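You operate a simulated robot arm through the tools that you are given. There is no shell and no other tool. Be economical: measure what you need, move in short steps, check, and stop when the job is done.

You are at the controls of a simulated robot arm. One attempt, no reset.

Task
Close up the tank marked berry: hatch shut and locked, vent shut, port capped, cooling at 5 C.
Fine: the wing nut ends tight; the other tanks stay as they are.

Only the result counts: the job must be done as asked and must still hold three seconds after the hand-in. Knocking over, shifting, dropping, spilling or breaking anything else fails it.

Robot
A 7-joint arm with a two-finger parallel gripper on a trunk, on a base that drives. Base frame: it is fixed to the floor where the robot stands at the start and does not move with it; the origin is under the middle of the robot, x ahead of it, y to its left, z up. Readings come in mm, degrees, newtons and seconds.
With the tool pointing down near the work surface it reaches from about 220 to 740 mm from the robot's upright axis, wherever it stands. Its first joint turns from -166.0 to 166.0 degrees. Places, roughly: cap with purple knob [400, -900, 900]; cap with purple knob (6x6x5 cm) [400, -900, 900]; green handwheel [400, 100, 1200]; green knob [500, 200, 1400]; green wing nut [300, 100, 700]; orange handwheel [400, -1500, 1200]; orange knob [500, -1400, 1400]; orange wing nut [300, -1500, 700]; outlet handle of tank marked berry [300, -700, 600]; outlet handle of tank marked lime [300, 100, 600]; outlet handle of tank marked peach [300, -1500, 600]; port with purple wing nut [400, -700, 700]; purple handwheel [400, -600, 1200]; purple knob [500, -600, 1400]; purple wing nut [300, -700, 700]; round hatch of tank marked berry [300, -600, 1200]. Payload 1.57 kg.
The tool frame sits at the grasp point between the pads (the TCP): z along the fingers, y along the line on which they close. The tips reach 30 mm beyond it. Largest opening 110 mm; finger width 24, thickness 12; the body of the gripper, 48 by 112 mm, starts 78 mm behind the TCP.
Orientation is that of the tool frame in the base frame, as [roll, pitch, yaw] about the fixed x, y, z axes, in that order (R = Rz(yaw) Ry(pitch) Rx(roll)). With the fingers straight down and closing along the base's y, the tool's x points along the base's -x, its y along +y and its z along -z.

Tools
- The arm moves only by the tool send_rows. Its argument "steps" is a list of rows, each a list of 2 entries, a list of its own where there are three numbers: the shift along the tool's x, y, z in units of 200 mm (1.0 is 200 mm), then the turn, a rotation vector about the tool's x, y, z in units of 180 degrees (1.0 is 180 degrees). In form: [[[x, y, z], [ax, ay, az]], ...]. A call has 1 to 8 rows; each row is the pose to reach, as a shift and turn from the pose commanded when the call began, along the tool's axes at that moment. "grip" is the opening in per cent of the stroke, from 0 (shut) to 100 (fully open), set as the call begins (left out, the last holds). A call with a number of a shift or a turn outside -1 to 1 is refused whole. A row lasts 0.2 s, in which the tool goes at most 50 mm and 8.6 degrees; a call with a longer step from one row to the next is refused whole, and so is a gripper value outside its range. Where a pose cannot be reached the arm comes as near as it can. A force on the tool above 40 N (or 10 N above the force at the start of the call, whichever is more), or a blocked arm, ends the call early, and 0.2 s more pass. The fingers move at their own pace (about 45 mm/s each) and stop on an object; they squeeze with about 37 N. The grip force told is the motor's: it shows also when the fingers shut on nothing. Time passes only in rows, and 0.2 s behind the last, so rows that repeat a pose let the fingers close. The reply holds the time, the measured pose of the TCP, the force on the tool along the base axes, the opening and the grip force, in the units named above and with some noise, with the torque about the TCP (base axes, N m) and any sound that the robot's microphone picked up.
- Cameras (640 x 400 px; columns grow to the right, rows downward): "scene" is now at [7.6, 116.4, 1585]; the picture's right is [-0.49, -0.87, 0.00], its down [-0.65, 0.36, -0.67] and it looks along [0.58, -0.33, -0.74] (base axes); focal length 214 px, centre (320, 200). "wrist" rides on the gripper at [70, 16, -141] in the tool frame; the picture's right is [-0.23, 0.97, 0.00], its down [-0.86, -0.20, -0.48] and it looks along [-0.47, -0.11, 0.88] (tool axes); focal length 222 px, centre (320, 200).
- capture(camera): a new picture of that camera. It takes no simulated time.
- move_column(by): slides the trunk up (or, below 0, down) by that many mm; the arm and the scene camera ride with it, the base frame stays. It gives what a move gives, with no picture.
- roll_base(legs): drives the robot by 1 to 6 legs, each [ahead, turn to the left] in mm and degrees, along the robot's own axes; the way and the turn of a leg run together, so that a leg with both is an arc; at most 1500 mm and 180 degrees a leg. The arm and the cameras ride along, it lands a little off, and it stops where it bumps. It gives what a move gives.
- head_to(pan, tilt): turns the head with the scene camera to pan (to the left, within 155 degrees either way) and tilt (down, from -29 to 69), counted from straight ahead of the robot. It gives what a move gives.
- locate(camera, pixels): for up to 12 pixels [column, row] of the newest picture of that camera ("zoom" is the newest enlarged one), the place [x, y, z] in the base frame of the surface seen there, good to about 2 mm. It takes no simulated time.
- close_up(camera, box): a new picture of the part [left, top, right, bottom] of that camera's present view, enlarged. It takes no simulated time.
- close_job(): hands the job in; it is judged then, once.

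Go step by step. Measure first, check grasps and placings, and put right what went wrong. The budget is 80 turns and 68 pictures, counting those below and the enlarged ones. Unless the task says otherwise, let go and move clear before handing in, and close with one line.

The tools are called after ">>>" as a command line: name --argument value ..., lists and objects as JSON in quotes. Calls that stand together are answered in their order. send_rows: Moves the arm, as the interface text tells. Its arguments: {"type":"object","properties":{"steps":{"type":"array","items":{"type":"array"}},"grip":{"type":"number"}},"required":["steps"]} The other tools are called the same way: move_column (by) slides the trunk up or down; roll_base (legs) drives the base; head_to (pan, tilt) turns the head that bears the scene camera; capture (camera) takes a picture; locate (camera, pixels) gives the place of the surface under pixels of a picture; close_up (camera, box) takes an enlarged picture of a part of a camera's view; close_job () hands the job in.

At the start:

```text
time_s: 0.0
tcp_pos: [214.7, -346.8, 1000.3]
tcp_rot: [180.0, 0.0, 179.9]
ft_force: [0.2, -0.9, -0.2]
ft_torque: [0.0, -0.01, -0.01]
gripper_width: 110.1
finger_force: 0.0
trunk travel left (down, up): [-525.0, 65.0]
robot x, y, heading: [1.1, 1.7, -0.2]
head pan, tilt: [-29.2, 48.0]
```

scene: 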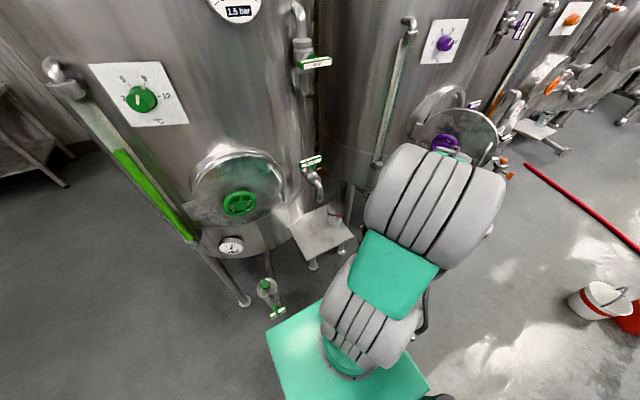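
wrist: 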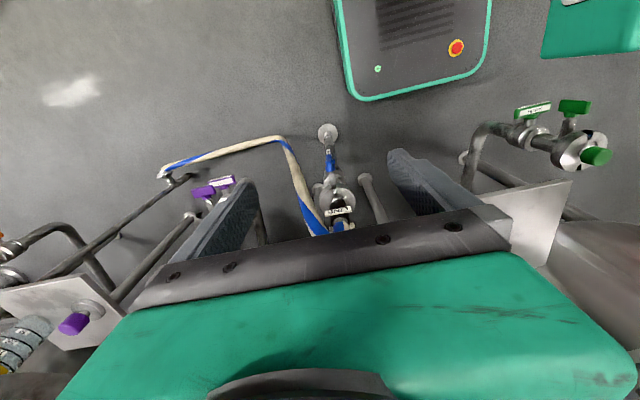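

The start picture shows the berry (purple) tank at the upper right, partly hidden behind the arm. I'll turn the head towards it first to get a clearer view.

>>> head_to --pan -52 --tilt 25

>>> capture --camera "scene"

```text
time_s: 0.9
tcp_pos: [215.1, -347.1, 1000.5]
tcp_rot: [-179.9, 0.0, -179.9]
ft_force: [-0.2, -0.2, -0.3]
ft_torque: [0.0, 0.01, 0.01]
gripper_width: 110.2
finger_force: 0.1
trunk travel left (down, up): [-525.0, 65.0]
robot x, y, heading: [-0.3, -2.7, 0.1]
head pan, tilt: [-52.0, 25.0]
```

```text
65 pictures are left
```

scene: 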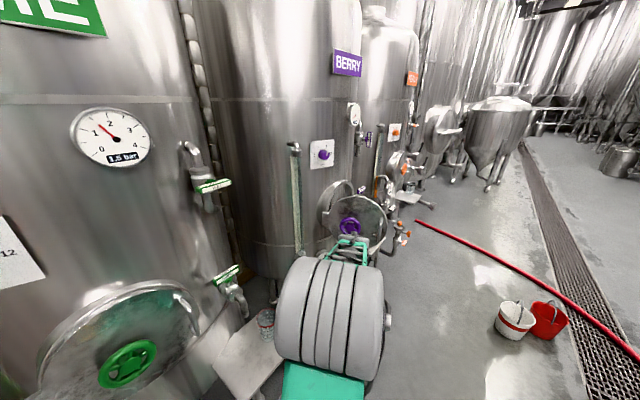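

The berry tank is ahead and to the right, with its hatch standing open. Before driving I'll locate the key parts and check for floor obstacles in the wrist view.

>>> locate --camera "scene" --pixels '[[324, 154], [349, 226], [325, 205], [380, 225], [294, 145], [297, 245], [354, 115], [362, 190], [510, 320], [420, 222], [250, 150]]'

>>> capture --camera "wrist"

>>> locate --camera "wrist" --pixels '[[328, 132], [340, 212], [165, 175], [275, 138], [75, 322], [220, 185], [595, 155], [540, 105], [30, 330], [400, 60], [570, 30]]'

```text
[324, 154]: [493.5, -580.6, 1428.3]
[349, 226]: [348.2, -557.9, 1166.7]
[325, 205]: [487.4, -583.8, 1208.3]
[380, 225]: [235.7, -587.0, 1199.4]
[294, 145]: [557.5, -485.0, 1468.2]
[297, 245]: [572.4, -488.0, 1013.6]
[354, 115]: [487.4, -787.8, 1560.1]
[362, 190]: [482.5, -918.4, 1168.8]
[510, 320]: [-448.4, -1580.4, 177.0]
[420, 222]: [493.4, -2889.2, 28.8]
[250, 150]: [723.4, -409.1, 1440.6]
```

```text
64 pictures are left
```

wrist: 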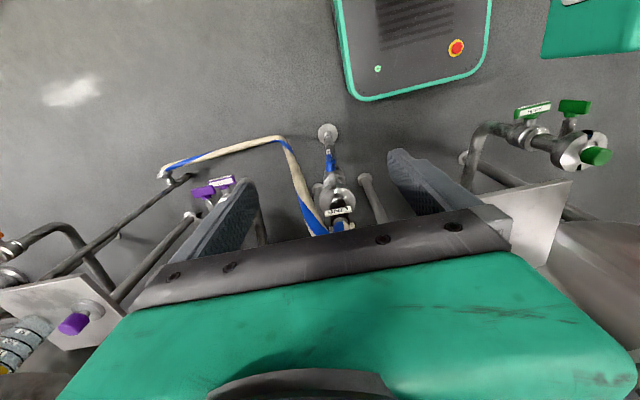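

```text
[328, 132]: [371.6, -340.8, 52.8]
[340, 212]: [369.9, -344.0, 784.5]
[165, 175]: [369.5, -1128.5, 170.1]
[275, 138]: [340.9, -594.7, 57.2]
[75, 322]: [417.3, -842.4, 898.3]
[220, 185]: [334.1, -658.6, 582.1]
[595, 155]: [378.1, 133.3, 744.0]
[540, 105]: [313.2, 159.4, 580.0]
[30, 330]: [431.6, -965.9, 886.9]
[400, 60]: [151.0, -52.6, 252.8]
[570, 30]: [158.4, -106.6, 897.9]
```

Nothing on the floor is nearer than x≈330, and the cap sits on a tray at (417, -842, 898). I'll back off, drive sideways and face the berry tank.

>>> roll_base --legs '[[-250, 0], [0, -90], [680, 0], [0, 90]]'

>>> head_to --pan 0 --tilt 28

>>> capture --camera "scene"

```text
time_s: 13.7
tcp_pos: [-52.6, -1033.5, 1000.0]
tcp_rot: [-179.9, 0.1, 178.1]
ft_force: [-0.1, -0.5, 0.0]
ft_torque: [0.04, 0.03, 0.03]
gripper_width: 109.9
finger_force: 0.2
trunk travel left (down, up): [-525.0, 65.0]
robot x, y, heading: [-256.8, -680.0, -2.0]
head pan, tilt: [-52.0, 25.0]
```

```text
time_s: 14.9
tcp_pos: [-54.1, -1033.2, 999.2]
tcp_rot: [-180.0, 0.0, 178.1]
ft_force: [0.2, 0.6, 0.2]
ft_torque: [0.02, -0.03, 0.03]
gripper_width: 110.1
finger_force: 0.1
trunk travel left (down, up): [-525.0, 65.0]
robot x, y, heading: [-257.5, -679.2, -2.0]
head pan, tilt: [0.0, 28.0]
```

```text
63 pictures are left
```

scene: 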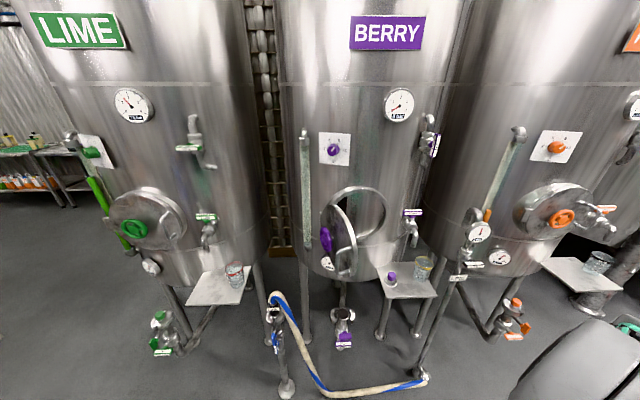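

The whole berry tank is now in view: hatch open around (345, 235), knob at (334, 148), vent near (430, 140), port/outlet at (343, 325), cap at (392, 278). I'll zoom in on each.

>>> close_up --camera "scene" --box '[290, 170, 440, 264]'

>>> close_up --camera "scene" --box '[300, 80, 460, 180]'

>>> close_up --camera "scene" --box '[290, 255, 450, 355]'

>>> close_up --camera "scene" --box '[80, 90, 280, 215]'

```text
4.26 times, centred on (365, 217) of scene
```

zoom: 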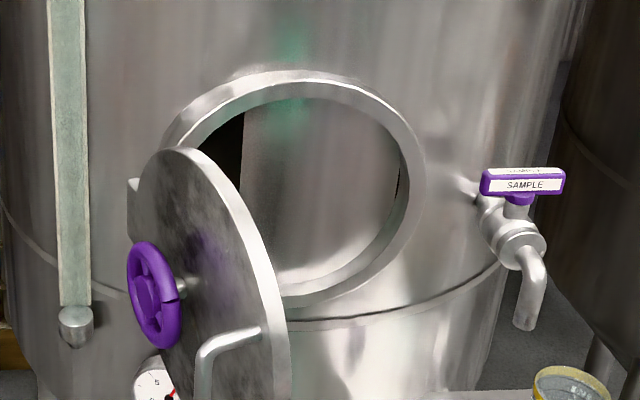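

```text
4.00 times, centred on (380, 130) of scene
```

zoom: 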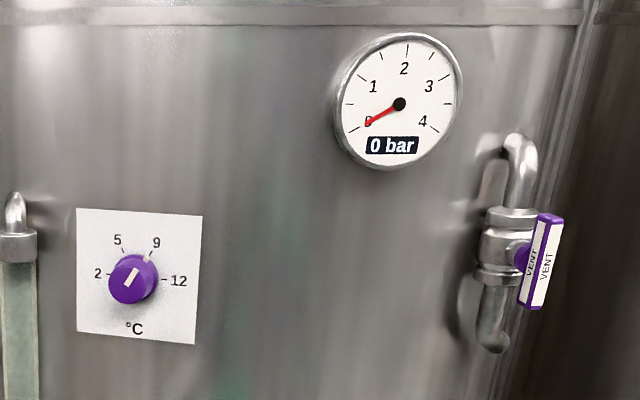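

```text
4.00 times, centred on (370, 305) of scene
```

zoom: 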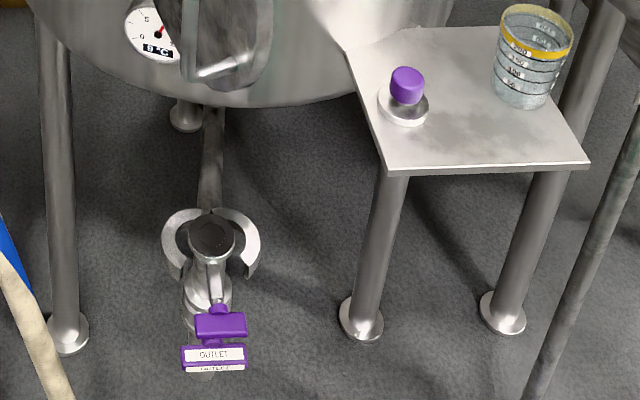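

```text
3.20 times, centred on (180, 152) of scene
```

zoom: 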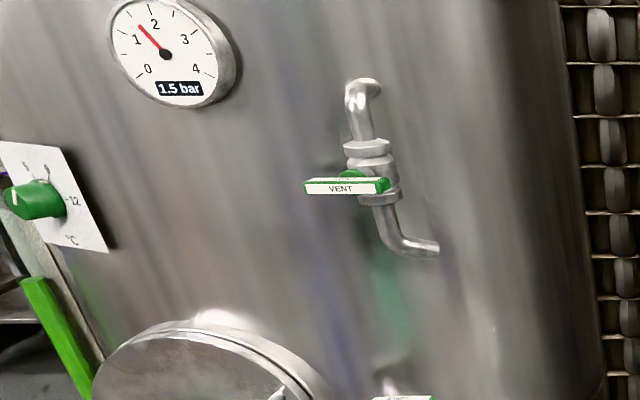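

The vent handle is vertical along its pipe, so it is open (lime's is horizontal). The knob points at about 9, the cap is on the tray, and the port clamp is spread open. Next I'll measure the positions.

>>> close_up --camera "scene" --box '[315, 290, 379, 330]'

>>> locate --camera "scene" --pixels '[[333, 149], [326, 158], [345, 140], [436, 137], [434, 155], [437, 134], [427, 142], [391, 276], [391, 281], [326, 240], [340, 250], [352, 250]]'

>>> locate --camera "zoom" --pixels '[[310, 230], [200, 230], [430, 230], [350, 180], [320, 390], [300, 280], [230, 130], [420, 150], [380, 300], [235, 320]]'

```text
10.00 times, centred on (347, 310) of scene
```

zoom: 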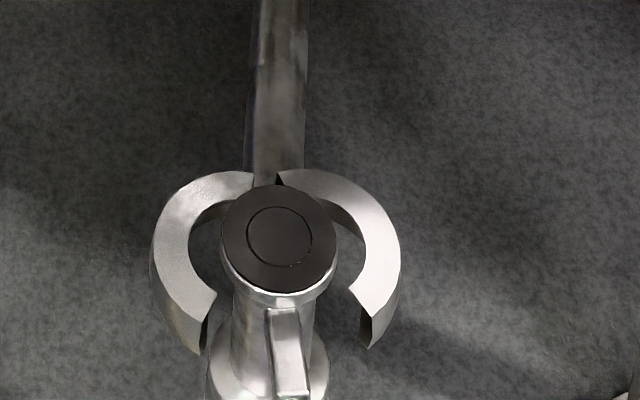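

```text
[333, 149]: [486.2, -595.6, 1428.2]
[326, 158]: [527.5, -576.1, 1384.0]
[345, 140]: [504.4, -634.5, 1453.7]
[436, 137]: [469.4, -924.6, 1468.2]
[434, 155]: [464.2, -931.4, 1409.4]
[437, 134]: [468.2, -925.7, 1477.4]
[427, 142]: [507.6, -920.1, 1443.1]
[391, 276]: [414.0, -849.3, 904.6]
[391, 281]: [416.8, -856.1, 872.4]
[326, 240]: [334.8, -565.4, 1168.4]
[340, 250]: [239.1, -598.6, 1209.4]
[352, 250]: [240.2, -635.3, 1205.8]
```

```text
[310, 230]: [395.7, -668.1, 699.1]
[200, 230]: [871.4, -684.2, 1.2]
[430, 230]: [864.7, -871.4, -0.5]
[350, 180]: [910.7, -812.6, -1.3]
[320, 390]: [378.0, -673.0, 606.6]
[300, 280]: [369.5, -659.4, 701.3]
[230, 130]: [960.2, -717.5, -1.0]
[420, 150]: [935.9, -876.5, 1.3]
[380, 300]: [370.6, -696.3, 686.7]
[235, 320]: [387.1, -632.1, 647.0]
```

The port faces up at about (390, -663, 700), with open clamp halves and a hanging bolt carrying the wing nut. The hatch is about 70° open, hinged on the left, so I'll move closer, then turn the tool to face the tank and raise it.

>>> roll_base --legs '[[180, 2]]'

>>> send_rows --steps '[[[0, 0, 0], [0, -0.045, 0]], [[0, 0, 0], [0, -0.09, 0]], [[0, 0, 0], [0, -0.135, 0]], [[0, 0, 0], [0, -0.18, 0]], [[0, 0, 0], [0, -0.225, 0]], [[0, 0, 0], [0, -0.27, 0]], [[0, 0, 0], [0, -0.315, 0]], [[0, 0, 0], [0, -0.36, 0]]]' --grip 0

>>> send_rows --steps '[[[0, 0, 0], [0, -0.045, 0]], [[0, 0, 0], [0, -0.09, 0]], [[0, 0, 0], [0, -0.14, 0]]]'

>>> capture --camera "scene"

```text
time_s: 16.4
tcp_pos: [139.2, -1028.8, 999.9]
tcp_rot: [180.0, 0.0, -179.7]
ft_force: [0.6, 0.5, 0.0]
ft_torque: [0.0, -0.01, 0.01]
gripper_width: 110.1
finger_force: 0.2
trunk travel left (down, up): [-525.0, 65.0]
robot x, y, heading: [-77.6, -681.2, 0.1]
head pan, tilt: [0.0, 28.0]
```

```text
time_s: 18.2
tcp_pos: [140.2, -1028.9, 998.9]
tcp_rot: [-179.9, 64.9, -179.8]
ft_force: [1.1, 0.9, -0.2]
ft_torque: [-0.02, 0.02, 0.01]
gripper_width: 0.0
finger_force: 21.8
trunk travel left (down, up): [-525.0, 65.0]
robot x, y, heading: [-74.9, -683.9, 0.6]
head pan, tilt: [0.0, 28.0]
```

```text
refused: row 3 steps farther than a row can; nothing moved
```

```text
57 pictures are left
```

scene: 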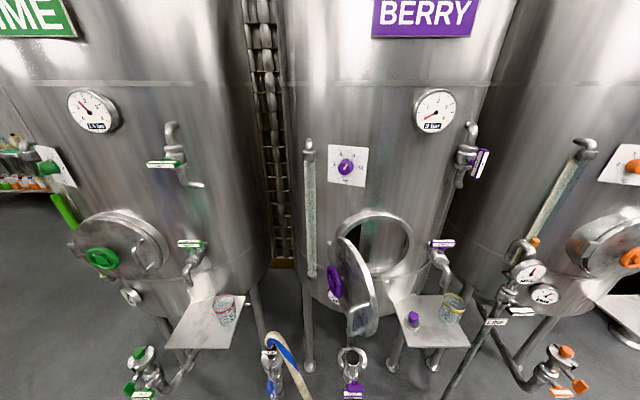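

The robot is close to the tank now, and the horizontal tool needs more room to cross in front of it. I'll finish the pitch and back up 150 mm.

>>> roll_base --legs '[[-150, 0]]'

>>> send_rows --steps '[[[0, 0, 0], [0, -0.046, 0]], [[0, 0, 0], [0, -0.092, 0]], [[0, 0, 0], [0, -0.138, 0]]]'

>>> locate --camera "scene" --pixels '[[345, 245], [365, 305], [335, 283], [342, 300], [361, 282], [350, 320], [345, 215], [408, 240], [372, 270]]'

```text
time_s: 19.5
tcp_pos: [-9.2, -1029.4, 999.8]
tcp_rot: [-179.9, 64.7, -179.8]
ft_force: [-0.6, 0.5, -0.4]
ft_torque: [-0.03, 0.02, -0.02]
gripper_width: 0.0
finger_force: 20.8
trunk travel left (down, up): [-525.0, 65.0]
robot x, y, heading: [-224.5, -682.3, 0.1]
head pan, tilt: [0.0, 28.0]
```

```text
time_s: 20.3
tcp_pos: [11.4, -948.6, 962.5]
tcp_rot: [-155.6, 89.6, -155.5]
ft_force: [0.2, 0.2, -0.6]
ft_torque: [0.04, 0.02, -0.06]
gripper_width: 0.0
finger_force: 21.4
out of reach, approached as far as the arm can: row 2, 3
trunk travel left (down, up): [-525.0, 65.0]
robot x, y, heading: [-225.0, -683.9, 0.2]
head pan, tilt: [0.0, 28.0]
```

```text
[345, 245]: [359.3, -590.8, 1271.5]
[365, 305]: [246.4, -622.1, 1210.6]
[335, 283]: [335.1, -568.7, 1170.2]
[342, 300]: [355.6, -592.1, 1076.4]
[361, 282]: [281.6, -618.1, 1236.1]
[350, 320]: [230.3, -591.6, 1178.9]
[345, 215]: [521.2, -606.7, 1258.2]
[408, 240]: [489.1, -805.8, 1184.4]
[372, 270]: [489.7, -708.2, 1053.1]
```

The wrist is cramped at this low, close pose, so I'll go up and forward, then sideways past the hatch edge. The edge is at x≈230 and I'm staying at x≈140.

>>> send_rows --steps '[[[-0.16, 0.08, 0.1], [0, 0, 0]], [[-0.32, 0.16, 0.2], [0, 0, 0]], [[-0.48, 0.24, 0.3], [0, 0, 0]], [[-0.64, 0.32, 0.4], [0, 0, 0]], [[-0.8, 0.4, 0.5], [0, 0, 0]], [[-0.96, 0.5, 0.6], [0, 0, 0]], [[-1.0, 0.7, 0.65], [0, 0, 0]], [[-1.0, 0.9, 0.65], [0, 0, 0]]]'

```text
time_s: 22.1
tcp_pos: [88.6, -820.4, 1053.4]
tcp_rot: [-130.5, 88.2, -130.3]
ft_force: [-0.4, 0.1, 1.0]
ft_torque: [0.02, 0.03, -0.02]
gripper_width: 0.4
finger_force: 21.5
out of reach, approached as far as the arm can: row 2, 3, 4, 5, 6, 7, 8
trunk travel left (down, up): [-525.0, 65.0]
robot x, y, heading: [-223.9, -685.5, 0.0]
head pan, tilt: [0.0, 28.0]
```

The arm is stalling against a limit, so I'll look at its configuration.

>>> capture --camera "scene"

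>>> capture --camera "wrist"

```text
56 pictures are left
```

scene: 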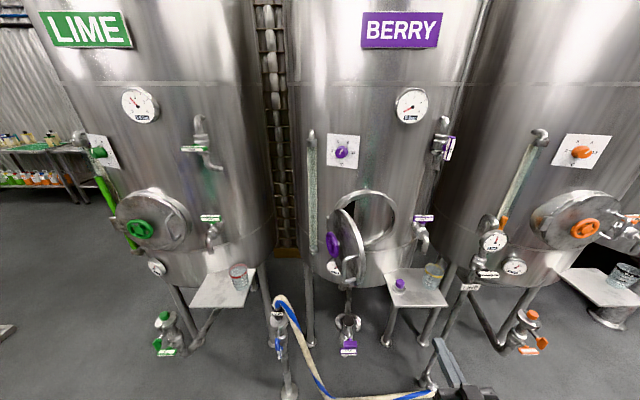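

```text
55 pictures are left
```

wrist: 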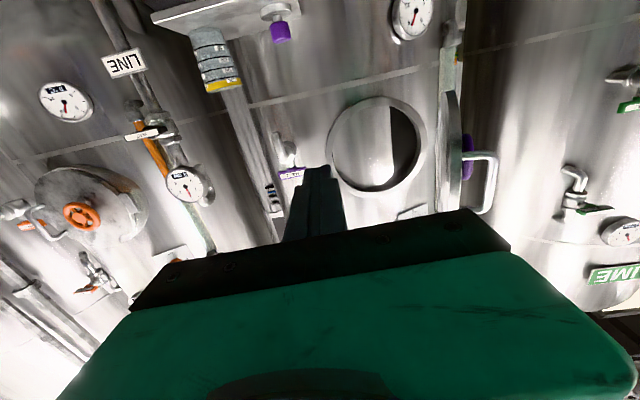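

The tool needs more distance from the shoulder to work horizontally. I'll back up another 200 mm and extend.

>>> roll_base --legs '[[-200, 0]]'

>>> send_rows --steps '[[[-0.0, 0.0, 0.2], [0, 0, 0]], [[0.0, 0.0, 0.4], [0, 0, 0]], [[0.0, 0.0, 0.6], [0, 0, 0]], [[0, 0, 0.8], [0, 0, 0]], [[0, 0, 1.0], [0, 0, 0]]]'

```text
time_s: 23.7
tcp_pos: [-107.6, -821.4, 1053.0]
tcp_rot: [-130.2, 88.4, -130.1]
ft_force: [-0.4, 0.2, 0.3]
ft_torque: [0.03, 0.01, 0.02]
gripper_width: 0.0
finger_force: 21.5
trunk travel left (down, up): [-525.0, 65.0]
robot x, y, heading: [-416.2, -683.8, -0.0]
head pan, tilt: [0.0, 28.0]
```

```text
time_s: 24.9
tcp_pos: [-65.8, -815.2, 1018.4]
tcp_rot: [-110.3, 84.6, -110.1]
ft_force: [0.1, -0.9, 0.6]
ft_torque: [0.02, -0.05, 0.05]
gripper_width: 0.0
finger_force: 20.8
out of reach, approached as far as the arm can: row 1, 2, 3, 4, 5
trunk travel left (down, up): [-525.0, 65.0]
robot x, y, heading: [-415.0, -684.2, 0.0]
head pan, tilt: [0.0, 28.0]
```

It's still stuck on a wrist limit. I'll un-pitch partly while extending up and forward, then pitch again from there.

>>> send_rows --steps '[[[0, 0, 0], [0, 0.045, 0]], [[-0.1, 0, 0.1], [0, 0.09, 0]], [[-0.25, 0, 0.2], [0, 0.135, 0]], [[-0.4, 0, 0.35], [0, 0.18, 0]], [[-0.55, 0, 0.5], [0, 0.225, 0]], [[-0.7, 0, 0.65], [0, 0.225, 0]], [[-0.85, 0, 0.8], [0, 0.225, 0]], [[-1.0, 0, 0.95], [0, 0.225, 0]]]'

```text
time_s: 25.9
tcp_pos: [-65.3, -917.4, 1083.5]
tcp_rot: [-178.9, 58.7, 160.4]
ft_force: [-0.1, 1.5, 0.0]
ft_torque: [0.03, -0.01, -0.03]
gripper_width: 0.1
finger_force: 21.9
trunk travel left (down, up): [-525.0, 65.0]
robot x, y, heading: [-418.7, -682.4, 0.0]
head pan, tilt: [0.0, 28.0]
stopped in row 4: the arm was blocked; the commanded pose is now the measured one
```

The arm was blocked at row 4, with the tool swung to y=-917. I'll look around to see what it touched.

>>> head_to --pan -35 --tilt 50

>>> capture --camera "scene"

```text
time_s: 26.9
tcp_pos: [-64.6, -917.0, 1084.9]
tcp_rot: [-178.8, 58.7, 160.4]
ft_force: [0.6, 1.0, 0.5]
ft_torque: [-0.07, 0.01, 0.03]
gripper_width: 0.1
finger_force: 21.6
trunk travel left (down, up): [-525.0, 65.0]
robot x, y, heading: [-421.0, -686.6, 0.1]
head pan, tilt: [-35.0, 50.0]
```

```text
54 pictures are left
```

scene: 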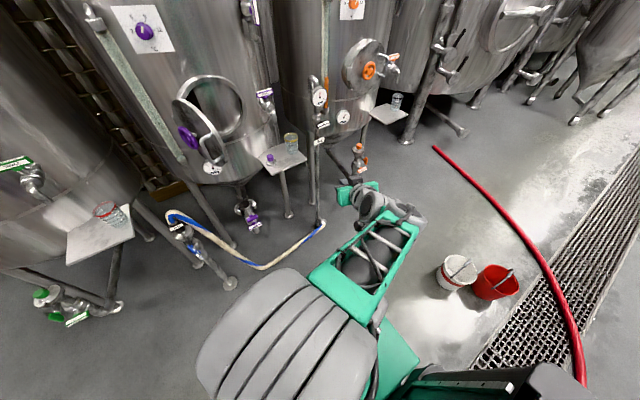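

The tool is clear of everything and the wrist is at the right of the robot. I'll extend forward, up and left from here at the present tilt.

>>> send_rows --steps '[[[-0.14, 0.145, 0.04], [0, 0, 0]], [[-0.28, 0.29, 0.08], [0, 0, 0]], [[-0.42, 0.435, 0.12], [0, 0, 0]], [[-0.56, 0.58, 0.16], [0, 0, 0]], [[-0.7, 0.725, 0.195], [0, 0, 0]], [[-0.7, 0.725, 0.195], [0, 0, 0]]]'

>>> capture --camera "scene"

```text
time_s: 27.4
tcp_pos: [-105.6, -982.3, 1098.2]
tcp_rot: [-180.0, 57.6, 142.6]
ft_force: [0.3, 0.6, 0.0]
ft_torque: [-0.01, 0.0, -0.03]
gripper_width: 0.0
finger_force: 21.3
trunk travel left (down, up): [-525.0, 65.0]
robot x, y, heading: [-419.0, -686.7, -0.3]
head pan, tilt: [-35.0, 50.0]
stopped in row 2: the arm was blocked; the commanded pose is now the measured one
```

```text
53 pictures are left
```

scene: 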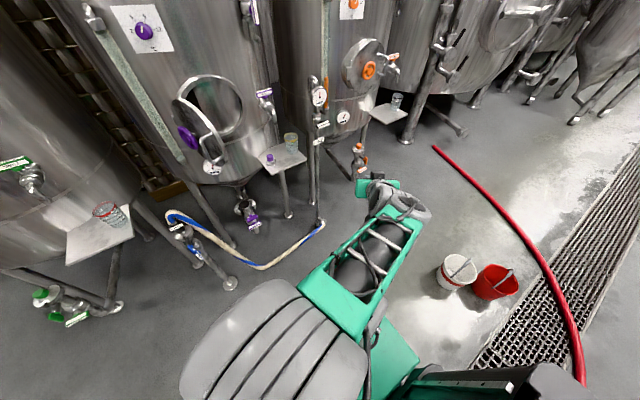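

The arm swung the wrong way, most likely an IK branch change. I'll return to tool-down, which is a known good configuration, and check.

>>> send_rows --steps '[[[0, 0, 0], [0, 0.045, 0]], [[0, 0, 0], [0, 0.09, 0]], [[0, 0, 0], [0, 0.135, 0]], [[0, 0, 0], [0, 0.18, 0]], [[0, 0, 0], [0, 0.225, 0]], [[0, 0, 0], [0, 0.27, 0]], [[0, 0, 0], [0, 0.315, 0]]]'

```text
time_s: 29.0
tcp_pos: [-105.2, -979.9, 1098.5]
tcp_rot: [-180.0, 0.8, 142.7]
ft_force: [0.1, -0.2, 0.1]
ft_torque: [0.05, -0.01, 0.0]
gripper_width: 0.0
finger_force: 21.7
trunk travel left (down, up): [-525.0, 65.0]
robot x, y, heading: [-420.3, -685.2, 0.1]
head pan, tilt: [-35.0, 50.0]
```

Tool-down was restored cleanly. Next I'll move to straight ahead of the robot at larger radius, turning yaw towards 180.

>>> send_rows --steps '[[[-0.01, 0.24, 0], [0, 0, -0.026]], [[-0.02, 0.48, 0], [0, 0, -0.052]], [[-0.03, 0.72, 0], [0, 0, -0.078]], [[-0.04, 0.96, 0], [0, 0, -0.104]]]'

>>> send_rows --steps '[[[-0.08, 0.22, 0], [0, 0, -0.026]], [[-0.17, 0.45, 0], [0, 0, -0.052]], [[-0.26, 0.67, 0], [0, 0, -0.078]], [[-0.34, 0.89, 0], [0, 0, -0.104]]]'

```text
time_s: 30.0
tcp_pos: [16.1, -832.0, 1096.9]
tcp_rot: [-179.6, 0.9, 161.5]
ft_force: [-0.1, 0.4, -0.3]
ft_torque: [0.01, 0.0, -0.02]
gripper_width: 0.0
finger_force: 21.4
trunk travel left (down, up): [-525.0, 65.0]
robot x, y, heading: [-420.2, -682.5, 0.3]
head pan, tilt: [-35.0, 50.0]
```

```text
time_s: 31.0
tcp_pos: [138.7, -684.9, 1099.3]
tcp_rot: [-179.3, 0.8, -179.7]
ft_force: [0.8, -0.7, -0.3]
ft_torque: [0.03, -0.01, -0.02]
gripper_width: 0.0
finger_force: 21.2
trunk travel left (down, up): [-525.0, 65.0]
robot x, y, heading: [-421.0, -686.5, -0.1]
head pan, tilt: [-35.0, 50.0]
```

The tool is at (139, -685, 1099), facing down in front of the robot. Now I'll pitch it horizontal.

>>> send_rows --steps '[[[0, 0, -0.05], [0, -0.045, 0]], [[0, 0, -0.1], [0, -0.09, 0]], [[0, 0, -0.15], [0, -0.135, 0]], [[0, 0, -0.2], [0, -0.18, 0]], [[0, 0, -0.25], [0, -0.225, 0]], [[0, 0, -0.3], [0, -0.27, 0]], [[0, 0, -0.35], [0, -0.315, 0]], [[0, 0, -0.4], [0, -0.36, 0]]]'

>>> send_rows --steps '[[[0, 0, 0], [0, -0.047, 0]], [[0, 0, 0], [0, -0.094, 0]], [[0, 0, 0], [0, -0.14, 0]], [[0, 0, 0], [0, -0.14, 0]]]'

```text
time_s: 32.8
tcp_pos: [135.9, -685.6, 1180.1]
tcp_rot: [-178.5, 65.8, -178.4]
ft_force: [0.3, -0.5, -0.3]
ft_torque: [-0.01, -0.02, 0.02]
gripper_width: 0.0
finger_force: 21.4
trunk travel left (down, up): [-525.0, 65.0]
robot x, y, heading: [-418.7, -685.3, 0.2]
head pan, tilt: [-35.0, 50.0]
```

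```text
time_s: 33.8
tcp_pos: [136.7, -684.8, 1178.5]
tcp_rot: [-35.2, 88.9, -35.0]
ft_force: [-0.6, -0.6, 0.7]
ft_torque: [0.02, -0.03, -0.03]
gripper_width: 0.0
finger_force: 21.1
trunk travel left (down, up): [-525.0, 65.0]
robot x, y, heading: [-417.9, -688.7, 0.2]
head pan, tilt: [-35.0, 50.0]
```

The tool now faces the tank at (137, -685, 1178). Before pushing I'll look with both cameras to place the hatch handle and handwheel.

>>> capture --camera "wrist"

>>> head_to --pan 0 --tilt 35

>>> capture --camera "scene"

```text
52 pictures are left
```

wrist: 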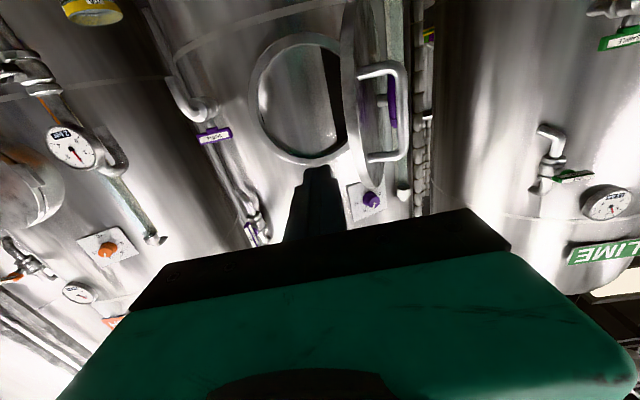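

```text
time_s: 34.8
tcp_pos: [135.9, -684.8, 1178.8]
tcp_rot: [-37.5, 89.0, -37.4]
ft_force: [0.2, 0.6, 0.4]
ft_torque: [-0.02, 0.01, 0.02]
gripper_width: 0.0
finger_force: 21.0
trunk travel left (down, up): [-525.0, 65.0]
robot x, y, heading: [-419.8, -688.0, -0.0]
head pan, tilt: [0.0, 35.0]
```

```text
51 pictures are left
```

scene: 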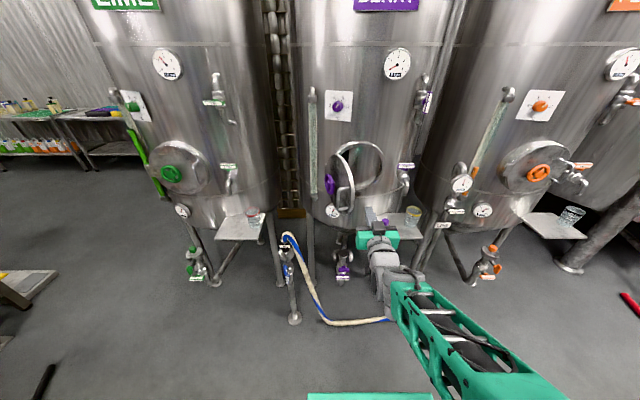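

The wrist picture (upside down) shows the vertical handle bar at (403, 110) with the wheel behind it at (392, 100). I'll locate both.

>>> locate --camera "wrist" --pixels '[[404, 110], [401, 75], [401, 150], [365, 73], [371, 157], [393, 85], [393, 120], [349, 100], [345, 160], [380, 100]]'

```text
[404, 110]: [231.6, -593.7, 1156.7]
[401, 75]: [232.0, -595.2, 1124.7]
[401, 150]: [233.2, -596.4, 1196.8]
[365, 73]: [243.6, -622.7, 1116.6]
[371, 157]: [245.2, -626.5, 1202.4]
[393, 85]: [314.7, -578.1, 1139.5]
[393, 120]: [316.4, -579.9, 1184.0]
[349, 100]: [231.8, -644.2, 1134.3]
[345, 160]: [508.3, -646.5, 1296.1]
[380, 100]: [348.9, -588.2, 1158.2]
```

The handle bar is at (232, -594), z 1117–1205, and the free rim at (228, -642). I'll go round to its left at y=-530, forward to x=255, then push sideways on the bar.

>>> send_rows --steps '[[[0.02, 0.2, 0], [0, 0, 0]], [[0.04, 0.4, 0], [0, 0, 0]], [[0.06, 0.6, 0], [0, 0, 0]], [[0.06, 0.79, 0], [0, 0, 0]], [[0.06, 0.79, 0.2], [0, 0, 0]], [[0.06, 0.79, 0.4], [0, 0, 0]], [[0.06, 0.79, 0.6], [0, 0, 0]]]'

>>> send_rows --steps '[[[0, -0.15, 0], [0, 0, 0]], [[0, -0.25, 0], [0, 0, 0]], [[0, -0.35, 0], [0, 0, 0]], [[0, -0.45, 0.03], [0, 0, 0]], [[0, -0.55, 0.06], [0, 0, 0]], [[0, -0.65, 0.1], [0, 0, 0]], [[0, -0.75, 0.14], [0, 0, 0]], [[0, -0.8, 0.16], [0, 0, 0]]]'

>>> capture --camera "scene"

```text
time_s: 36.4
tcp_pos: [255.9, -526.7, 1167.8]
tcp_rot: [-39.9, 89.0, -39.8]
ft_force: [-0.2, 0.2, 0.4]
ft_torque: [0.01, 0.0, -0.04]
gripper_width: 0.0
finger_force: 21.7
trunk travel left (down, up): [-525.0, 65.0]
robot x, y, heading: [-421.2, -682.4, 0.1]
head pan, tilt: [0.0, 35.0]
```

```text
time_s: 38.2
tcp_pos: [290.2, -687.6, 1169.5]
tcp_rot: [-37.4, 89.0, -37.2]
ft_force: [0.0, 0.8, -0.1]
ft_torque: [0.02, 0.0, -0.03]
gripper_width: 0.0
finger_force: 21.0
trunk travel left (down, up): [-525.0, 65.0]
robot x, y, heading: [-420.4, -681.3, 0.1]
head pan, tilt: [0.0, 35.0]
```

```text
50 pictures are left
```

scene: 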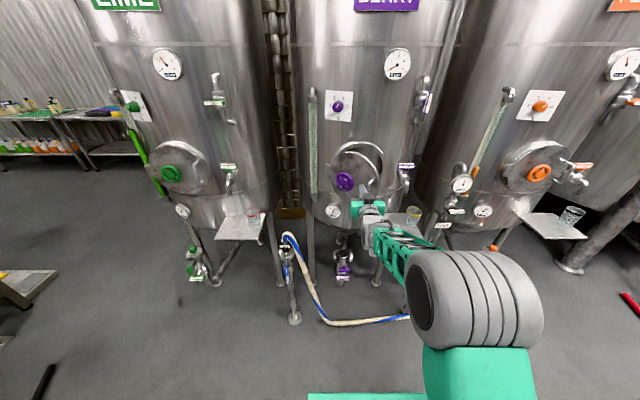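

The hatch has swung to about 45°. I'll pull the arm back 150 mm, drive the base in 150 mm, and push on between wheel and handle.

>>> send_rows --steps '[[[0, 0.02, -0.2], [0, 0, 0]], [[0, 0.02, -0.4], [0, 0, 0]], [[0, 0.02, -0.6], [0, 0, 0]], [[0, 0.02, -0.75], [0, 0, 0]]]'

>>> roll_base --legs '[[150, 0]]'

>>> capture --camera "wrist"

```text
time_s: 39.2
tcp_pos: [140.7, -681.4, 1166.7]
tcp_rot: [-36.7, 88.9, -36.6]
ft_force: [0.1, 0.9, -0.5]
ft_torque: [0.0, -0.02, 0.02]
gripper_width: 0.1
finger_force: 21.3
trunk travel left (down, up): [-525.0, 65.0]
robot x, y, heading: [-419.1, -679.8, 0.3]
head pan, tilt: [0.0, 35.0]
```

```text
time_s: 40.5
tcp_pos: [285.5, -679.6, 1166.2]
tcp_rot: [-38.8, 88.9, -38.7]
ft_force: [0.1, 0.0, 0.1]
ft_torque: [0.01, 0.02, 0.02]
gripper_width: 0.0
finger_force: 21.2
trunk travel left (down, up): [-525.0, 65.0]
robot x, y, heading: [-276.9, -685.1, 0.2]
head pan, tilt: [0.0, 35.0]
```

```text
49 pictures are left
```

wrist: 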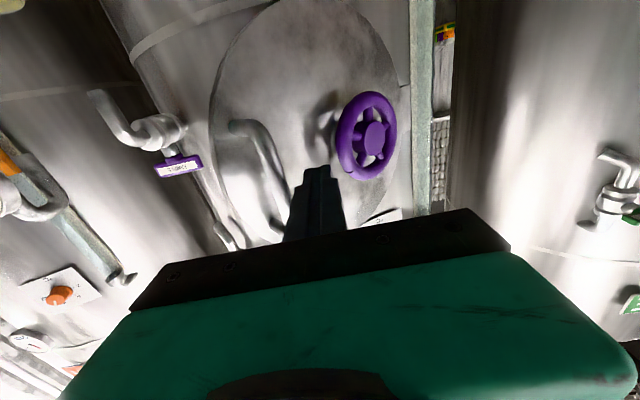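

The finger points between handle (250, 170) and wheel (367, 135), as planned. I'll push along the arc now.

>>> send_rows --steps '[[[0, -0.08, 0.16], [0, 0, 0]], [[0, -0.16, 0.3], [0, 0, 0]], [[0, -0.22, 0.42], [0, 0, 0]], [[0, -0.27, 0.54], [0, 0, 0]], [[0, -0.29, 0.64], [0, 0, 0]], [[0, -0.31, 0.7], [0, 0, 0]], [[0, -0.31, 0.74], [0, 0, 0]], [[0, -0.31, 0.78], [0, 0, 0]]]'

>>> capture --camera "scene"

```text
time_s: 42.4
tcp_pos: [435.0, -741.4, 1169.7]
tcp_rot: [-41.2, 89.0, -41.0]
ft_force: [-32.1, 1.5, 5.9]
ft_torque: [-0.11, 0.21, 0.12]
gripper_width: 0.2
finger_force: 21.1
trunk travel left (down, up): [-525.0, 65.0]
robot x, y, heading: [-273.6, -680.7, 0.2]
head pan, tilt: [0.0, 35.0]
stopped in row 8: the force on the tool passed its limit (the readings are from after the stop); the commanded pose is now the measured one
```

```text
48 pictures are left
```

scene: 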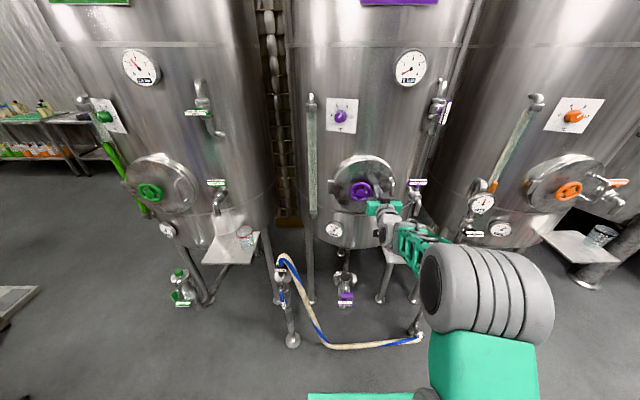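

The hatch met its seat with 32 N at x≈465. I'll withdraw, open the fingers and measure the handwheel.

>>> send_rows --steps '[[[0, 0, -0.2], [0, 0, 0]], [[0, 0, -0.4], [0, 0, 0]], [[0, 0, -0.6], [0, 0, 0]], [[0, 0.1, -0.75], [0, 0, 0]], [[0, 0.3, -0.75], [0, 0, 0]]]' --grip 100

>>> capture --camera "wrist"

>>> close_up --camera "scene" --box '[320, 140, 416, 200]'

>>> locate --camera "zoom" --pixels '[[270, 325], [220, 320], [330, 330], [275, 270], [265, 375], [225, 200], [420, 350], [300, 120], [410, 270], [275, 290]]'

```text
time_s: 43.6
tcp_pos: [291.3, -681.3, 1164.1]
tcp_rot: [-57.4, 89.2, -57.3]
ft_force: [-0.3, 0.1, -0.6]
ft_torque: [0.04, 0.02, 0.01]
gripper_width: 103.9
finger_force: 0.0
trunk travel left (down, up): [-525.0, 65.0]
robot x, y, heading: [-275.1, -686.6, 0.1]
head pan, tilt: [0.0, 35.0]
```

```text
47 pictures are left
```

wrist: 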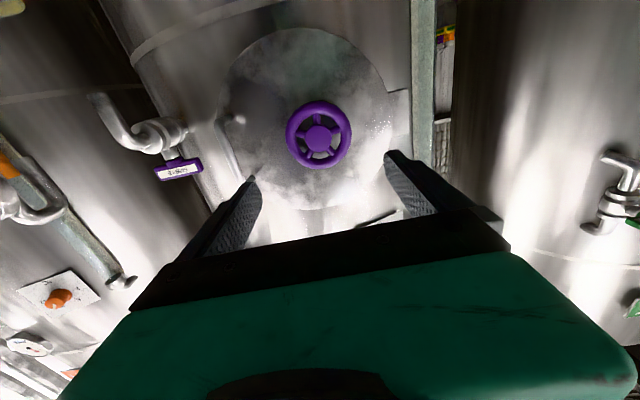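

```text
6.67 times, centred on (368, 170) of scene
```

zoom: 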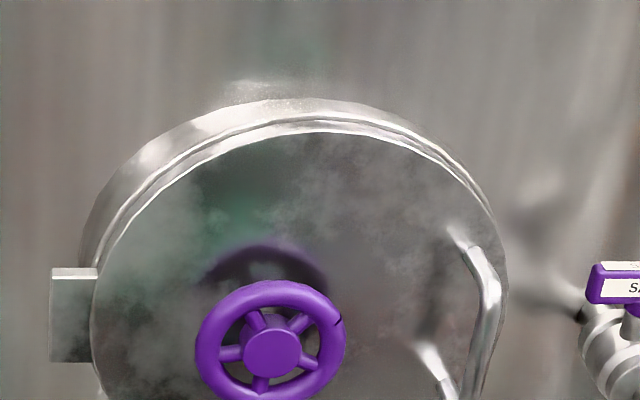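

```text
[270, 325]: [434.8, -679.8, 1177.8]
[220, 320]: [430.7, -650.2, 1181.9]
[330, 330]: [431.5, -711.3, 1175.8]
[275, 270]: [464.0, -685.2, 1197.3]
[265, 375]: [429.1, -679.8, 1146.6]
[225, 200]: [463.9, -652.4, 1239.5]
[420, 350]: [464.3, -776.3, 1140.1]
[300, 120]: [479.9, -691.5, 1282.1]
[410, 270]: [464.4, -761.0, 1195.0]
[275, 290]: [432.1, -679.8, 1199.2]
```

The wheel is centred at (430, -680, 1163), about 78 mm across, and my TCP is on that axis already. I'll go forward 131 mm and grip it.

>>> send_rows --steps '[[[0, 0.004, 0.2], [0, 0, 0]], [[0, 0.004, 0.4], [0, 0, 0]], [[0, 0.004, 0.6], [0, 0, 0]], [[0.0, 0.004, 0.655], [0, 0, 0]]]'

>>> send_rows --steps '[[[0, 0, 0], [0, 0, 0]], [[0, 0, 0], [0, 0, 0]], [[0, 0, 0], [0, 0, 0]], [[0, 0, 0], [0, 0, 0]]]' --grip 0

>>> send_rows --steps '[[[0, 0, 0], [0, 0, 0.04]], [[0, 0, 0], [0, 0, 0.08]], [[0, 0, 0], [0, 0, 0.12]], [[0, 0, 0], [0, 0, 0.16]], [[0, 0, 0], [0, 0, 0.2]], [[0, 0, 0], [0, 0, 0.24]]]'

>>> capture --camera "wrist"

```text
time_s: 44.6
tcp_pos: [422.5, -680.9, 1165.7]
tcp_rot: [-58.9, 89.3, -58.8]
ft_force: [-0.1, 0.9, -0.4]
ft_torque: [-0.02, -0.01, -0.01]
gripper_width: 110.3
finger_force: 0.0
trunk travel left (down, up): [-525.0, 65.0]
robot x, y, heading: [-276.3, -684.9, 0.2]
head pan, tilt: [0.0, 35.0]
```

```text
time_s: 45.6
tcp_pos: [421.8, -681.7, 1167.5]
tcp_rot: [-57.6, 89.4, -57.4]
ft_force: [1.5, -0.6, -0.4]
ft_torque: [-0.01, 0.05, -0.22]
gripper_width: 86.0
finger_force: 37.1
trunk travel left (down, up): [-525.0, 65.0]
robot x, y, heading: [-274.9, -682.7, 0.1]
head pan, tilt: [0.0, 35.0]
```

```text
time_s: 47.0
tcp_pos: [421.3, -686.4, 1164.4]
tcp_rot: [89.4, 47.2, 89.6]
ft_force: [4.0, -22.5, -0.4]
ft_torque: [-0.1, -0.08, -1.44]
gripper_width: 86.2
finger_force: 45.4
trunk travel left (down, up): [-525.0, 65.0]
robot x, y, heading: [-275.4, -682.1, -0.3]
head pan, tilt: [0.0, 35.0]
```

```text
45 pictures are left
```

wrist: 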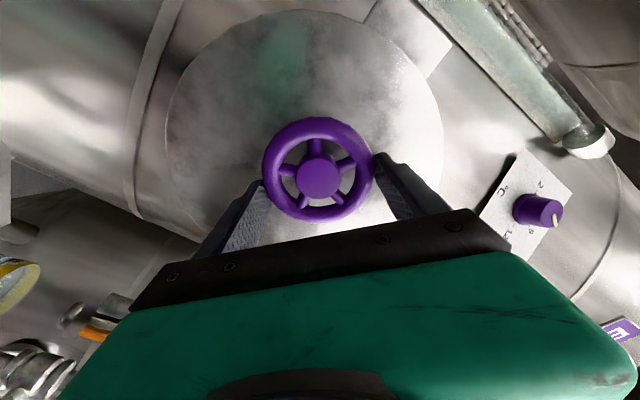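

The grip is 86 mm wide on the rim and has turned about 43° with little torque. I'll check in the scene view that the wheel itself moved, using the notch on its rim.

>>> close_up --camera "scene" --box '[320, 155, 416, 215]'

```text
6.67 times, centred on (368, 185) of scene
```

zoom: 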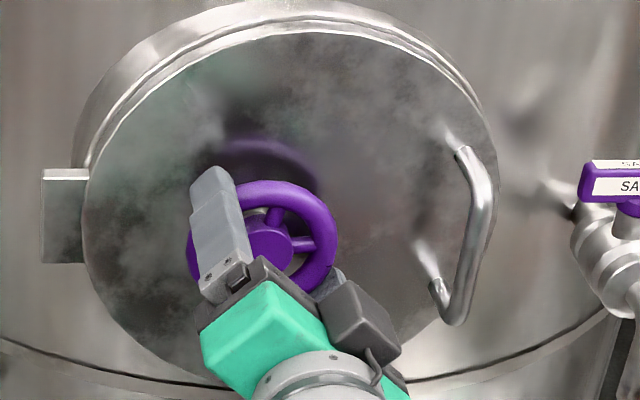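

The wheel spokes have moved clockwise with the fingers. I'll keep turning.

>>> send_rows --steps '[[[0, 0, 0], [0, 0, 0.04]], [[0, 0, 0], [0, 0, 0.08]], [[0, 0, 0], [0, 0, 0.12]], [[0, 0, 0], [0, 0, 0.16]], [[0, 0, 0], [0, 0, 0.2]], [[0, 0, 0], [0, 0, 0.24]], [[0, 0, 0], [0, 0, 0.28]]]'

>>> close_up --camera "scene" --box '[320, 155, 416, 215]'

```text
time_s: 48.6
tcp_pos: [420.7, -685.3, 1159.5]
tcp_rot: [90.3, -3.2, 90.2]
ft_force: [-8.3, -23.5, -27.7]
ft_torque: [-0.08, -0.1, -0.26]
gripper_width: 85.1
finger_force: 45.4
trunk travel left (down, up): [-525.0, 65.0]
robot x, y, heading: [-276.3, -683.9, -0.3]
head pan, tilt: [0.0, 35.0]
```

```text
6.67 times, centred on (368, 185) of scene
```

zoom: 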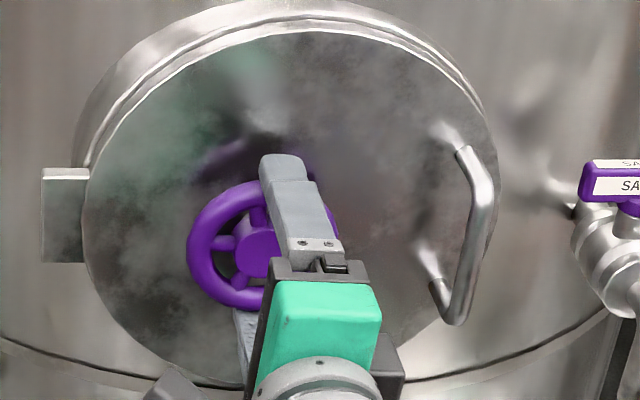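

The wheel has followed, about 94° in all. I'll continue clockwise until resistance or a sound shows the lock.

>>> send_rows --steps '[[[0, 0, 0], [0, 0, 0.04]], [[0, 0, 0], [0, 0, 0.08]], [[0, 0, 0], [0, 0, 0.12]], [[0, 0, 0], [0, 0, 0.16]], [[0, 0, 0], [0, 0, 0.2]], [[0, 0, 0], [0, 0, 0.24]], [[0, 0, 0], [0, 0, 0.28]], [[0, 0, 0], [0, 0, 0.32]]]'

>>> close_up --camera "scene" --box '[320, 155, 416, 215]'

```text
time_s: 50.4
tcp_pos: [422.6, -678.6, 1166.4]
tcp_rot: [89.0, -60.6, 91.1]
ft_force: [2.1, 15.2, -12.7]
ft_torque: [-1.82, -0.1, 0.73]
gripper_width: 85.8
finger_force: 44.7
trunk travel left (down, up): [-525.0, 65.0]
robot x, y, heading: [-278.6, -682.7, 0.3]
head pan, tilt: [0.0, 35.0]
```

```text
6.67 times, centred on (368, 185) of scene
```

zoom: 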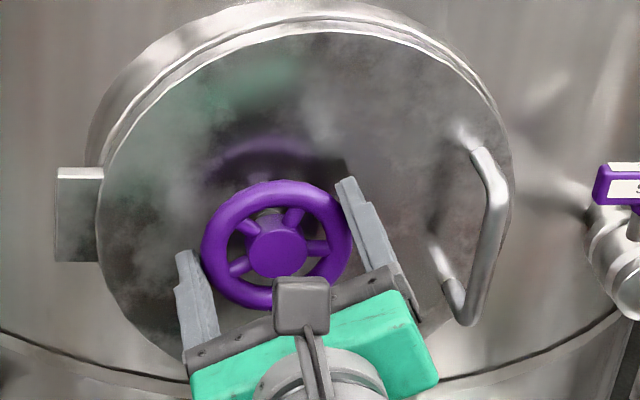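

Torque has risen to -1.8 N m, so the wheel looks to be at its stop after about 135°. I'll press a little further to confirm.

>>> send_rows --steps '[[[0, 0, 0], [0, 0, 0.03]], [[0, 0, 0], [0, 0, 0.06]], [[0, 0, 0], [0, 0, 0.08]]]'

>>> close_up --camera "scene" --box '[320, 155, 416, 215]'

```text
time_s: 51.2
tcp_pos: [421.0, -678.8, 1167.4]
tcp_rot: [88.0, -75.1, 92.2]
ft_force: [2.3, 12.3, -6.5]
ft_torque: [-0.46, 0.24, 0.4]
gripper_width: 86.0
finger_force: 44.6
trunk travel left (down, up): [-525.0, 65.0]
robot x, y, heading: [-275.6, -686.2, 0.2]
head pan, tilt: [0.0, 35.0]
```

```text
6.67 times, centred on (368, 185) of scene
```

zoom: 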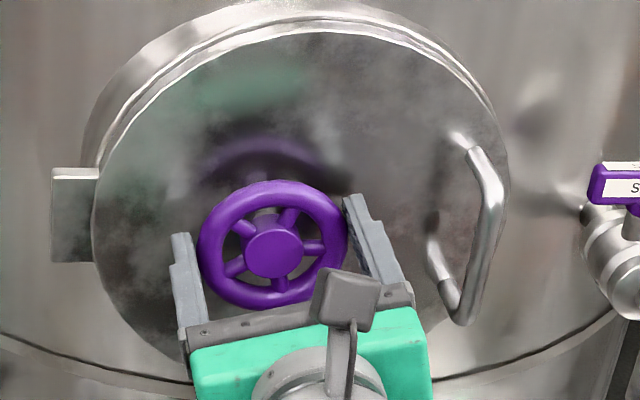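

The wheel stayed put while the fingers slipped 15°, so it is at its stop. A gentle pull while still gripping will test the lock.

>>> send_rows --steps '[[[0, 0, -0.03], [0, 0, 0.08]], [[0, 0, -0.05], [0, 0, 0.08]], [[0, 0, -0.05], [0, 0, 0.08]]]'

>>> send_rows --steps '[[[0, 0, 0], [0, 0, 0]], [[0, 0, 0], [0, 0, 0]], [[0, 0, -0.1], [0, 0, 0]], [[0, 0, -0.3], [0, 0, 0]], [[0, 0, -0.5], [0, 0, 0]], [[0, 0, -0.7], [0, 0, 0]]]' --grip 100

>>> capture --camera "scene"

>>> locate --camera "scene" --pixels '[[340, 148], [338, 175], [370, 163], [387, 182], [360, 165], [341, 117], [441, 112]]'

```text
refused: row 1 steps farther than a row can; nothing moved
```

```text
time_s: 52.6
tcp_pos: [281.0, -684.0, 1165.8]
tcp_rot: [88.4, -75.0, 91.7]
ft_force: [0.3, -0.1, 0.1]
ft_torque: [-0.02, 0.03, -0.01]
gripper_width: 109.8
finger_force: 0.0
trunk travel left (down, up): [-525.0, 65.0]
robot x, y, heading: [-275.3, -683.1, 0.0]
head pan, tilt: [0.0, 35.0]
```

```text
40 pictures are left
```

scene: 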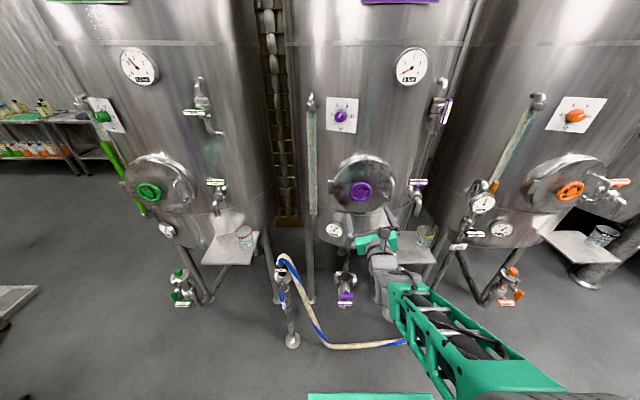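

```text
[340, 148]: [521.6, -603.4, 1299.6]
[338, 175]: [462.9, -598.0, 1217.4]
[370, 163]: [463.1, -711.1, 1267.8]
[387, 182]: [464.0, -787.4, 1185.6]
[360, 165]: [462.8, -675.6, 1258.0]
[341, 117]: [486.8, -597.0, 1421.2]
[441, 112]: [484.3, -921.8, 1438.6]
```

The hatch face sits flush at x≈463 everywhere and the wheel is at its stop. Next is the cooling knob, so I'll zoom in to get its axis and pointer, plus the vent.

>>> close_up --camera "scene" --box '[316, 92, 364, 137]'

>>> locate --camera "zoom" --pixels '[[160, 100], [540, 100], [150, 450], [500, 480], [320, 280], [345, 240], [300, 320], [320, 200], [230, 300], [410, 300]]'

>>> close_up --camera "scene" --box '[410, 70, 474, 130]'

```text
8.89 times, centred on (340, 114) of scene
```

zoom: 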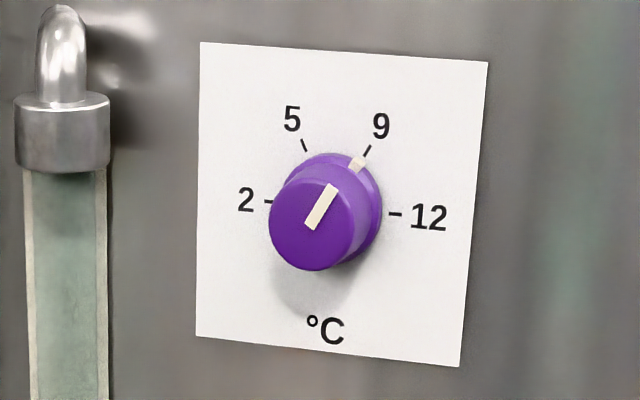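

```text
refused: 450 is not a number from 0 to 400
```

```text
6.67 times, centred on (442, 100) of scene
```

zoom: 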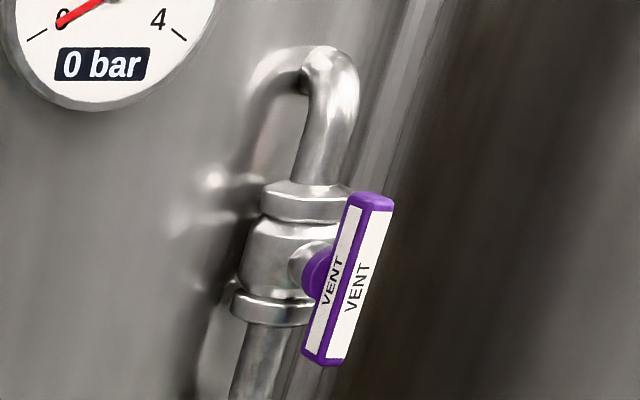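

The pointer is on 9, so it needs 60° counter-clockwise to 5. I'll locate the plate corners, ticks, knob and vent handle.

>>> locate --camera "scene" --pixels '[[328, 98], [357, 100], [328, 128], [354, 131], [339, 117], [337.5, 119], [345.4, 108.4], [338.2, 107.8], [333.8, 114.1], [348.6, 115.5]]'

>>> locate --camera "zoom" --pixels '[[372, 215], [330, 345], [345, 220], [310, 345], [350, 285], [325, 285], [265, 280], [330, 120], [255, 340], [372, 200]]'

```text
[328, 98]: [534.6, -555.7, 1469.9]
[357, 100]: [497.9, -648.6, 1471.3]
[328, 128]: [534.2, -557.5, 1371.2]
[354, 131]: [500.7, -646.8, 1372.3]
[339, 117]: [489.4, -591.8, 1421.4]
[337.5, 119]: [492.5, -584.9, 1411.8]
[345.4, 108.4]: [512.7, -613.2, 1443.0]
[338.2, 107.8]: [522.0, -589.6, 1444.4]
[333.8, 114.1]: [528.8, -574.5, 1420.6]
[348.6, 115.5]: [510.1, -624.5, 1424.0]
```

```text
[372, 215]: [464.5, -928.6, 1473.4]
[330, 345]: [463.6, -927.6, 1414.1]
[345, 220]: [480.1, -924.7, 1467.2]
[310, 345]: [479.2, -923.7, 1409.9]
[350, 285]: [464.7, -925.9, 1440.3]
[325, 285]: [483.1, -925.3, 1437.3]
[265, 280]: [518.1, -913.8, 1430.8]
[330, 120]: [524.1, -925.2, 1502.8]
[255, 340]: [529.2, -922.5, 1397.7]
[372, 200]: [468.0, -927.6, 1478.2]
```

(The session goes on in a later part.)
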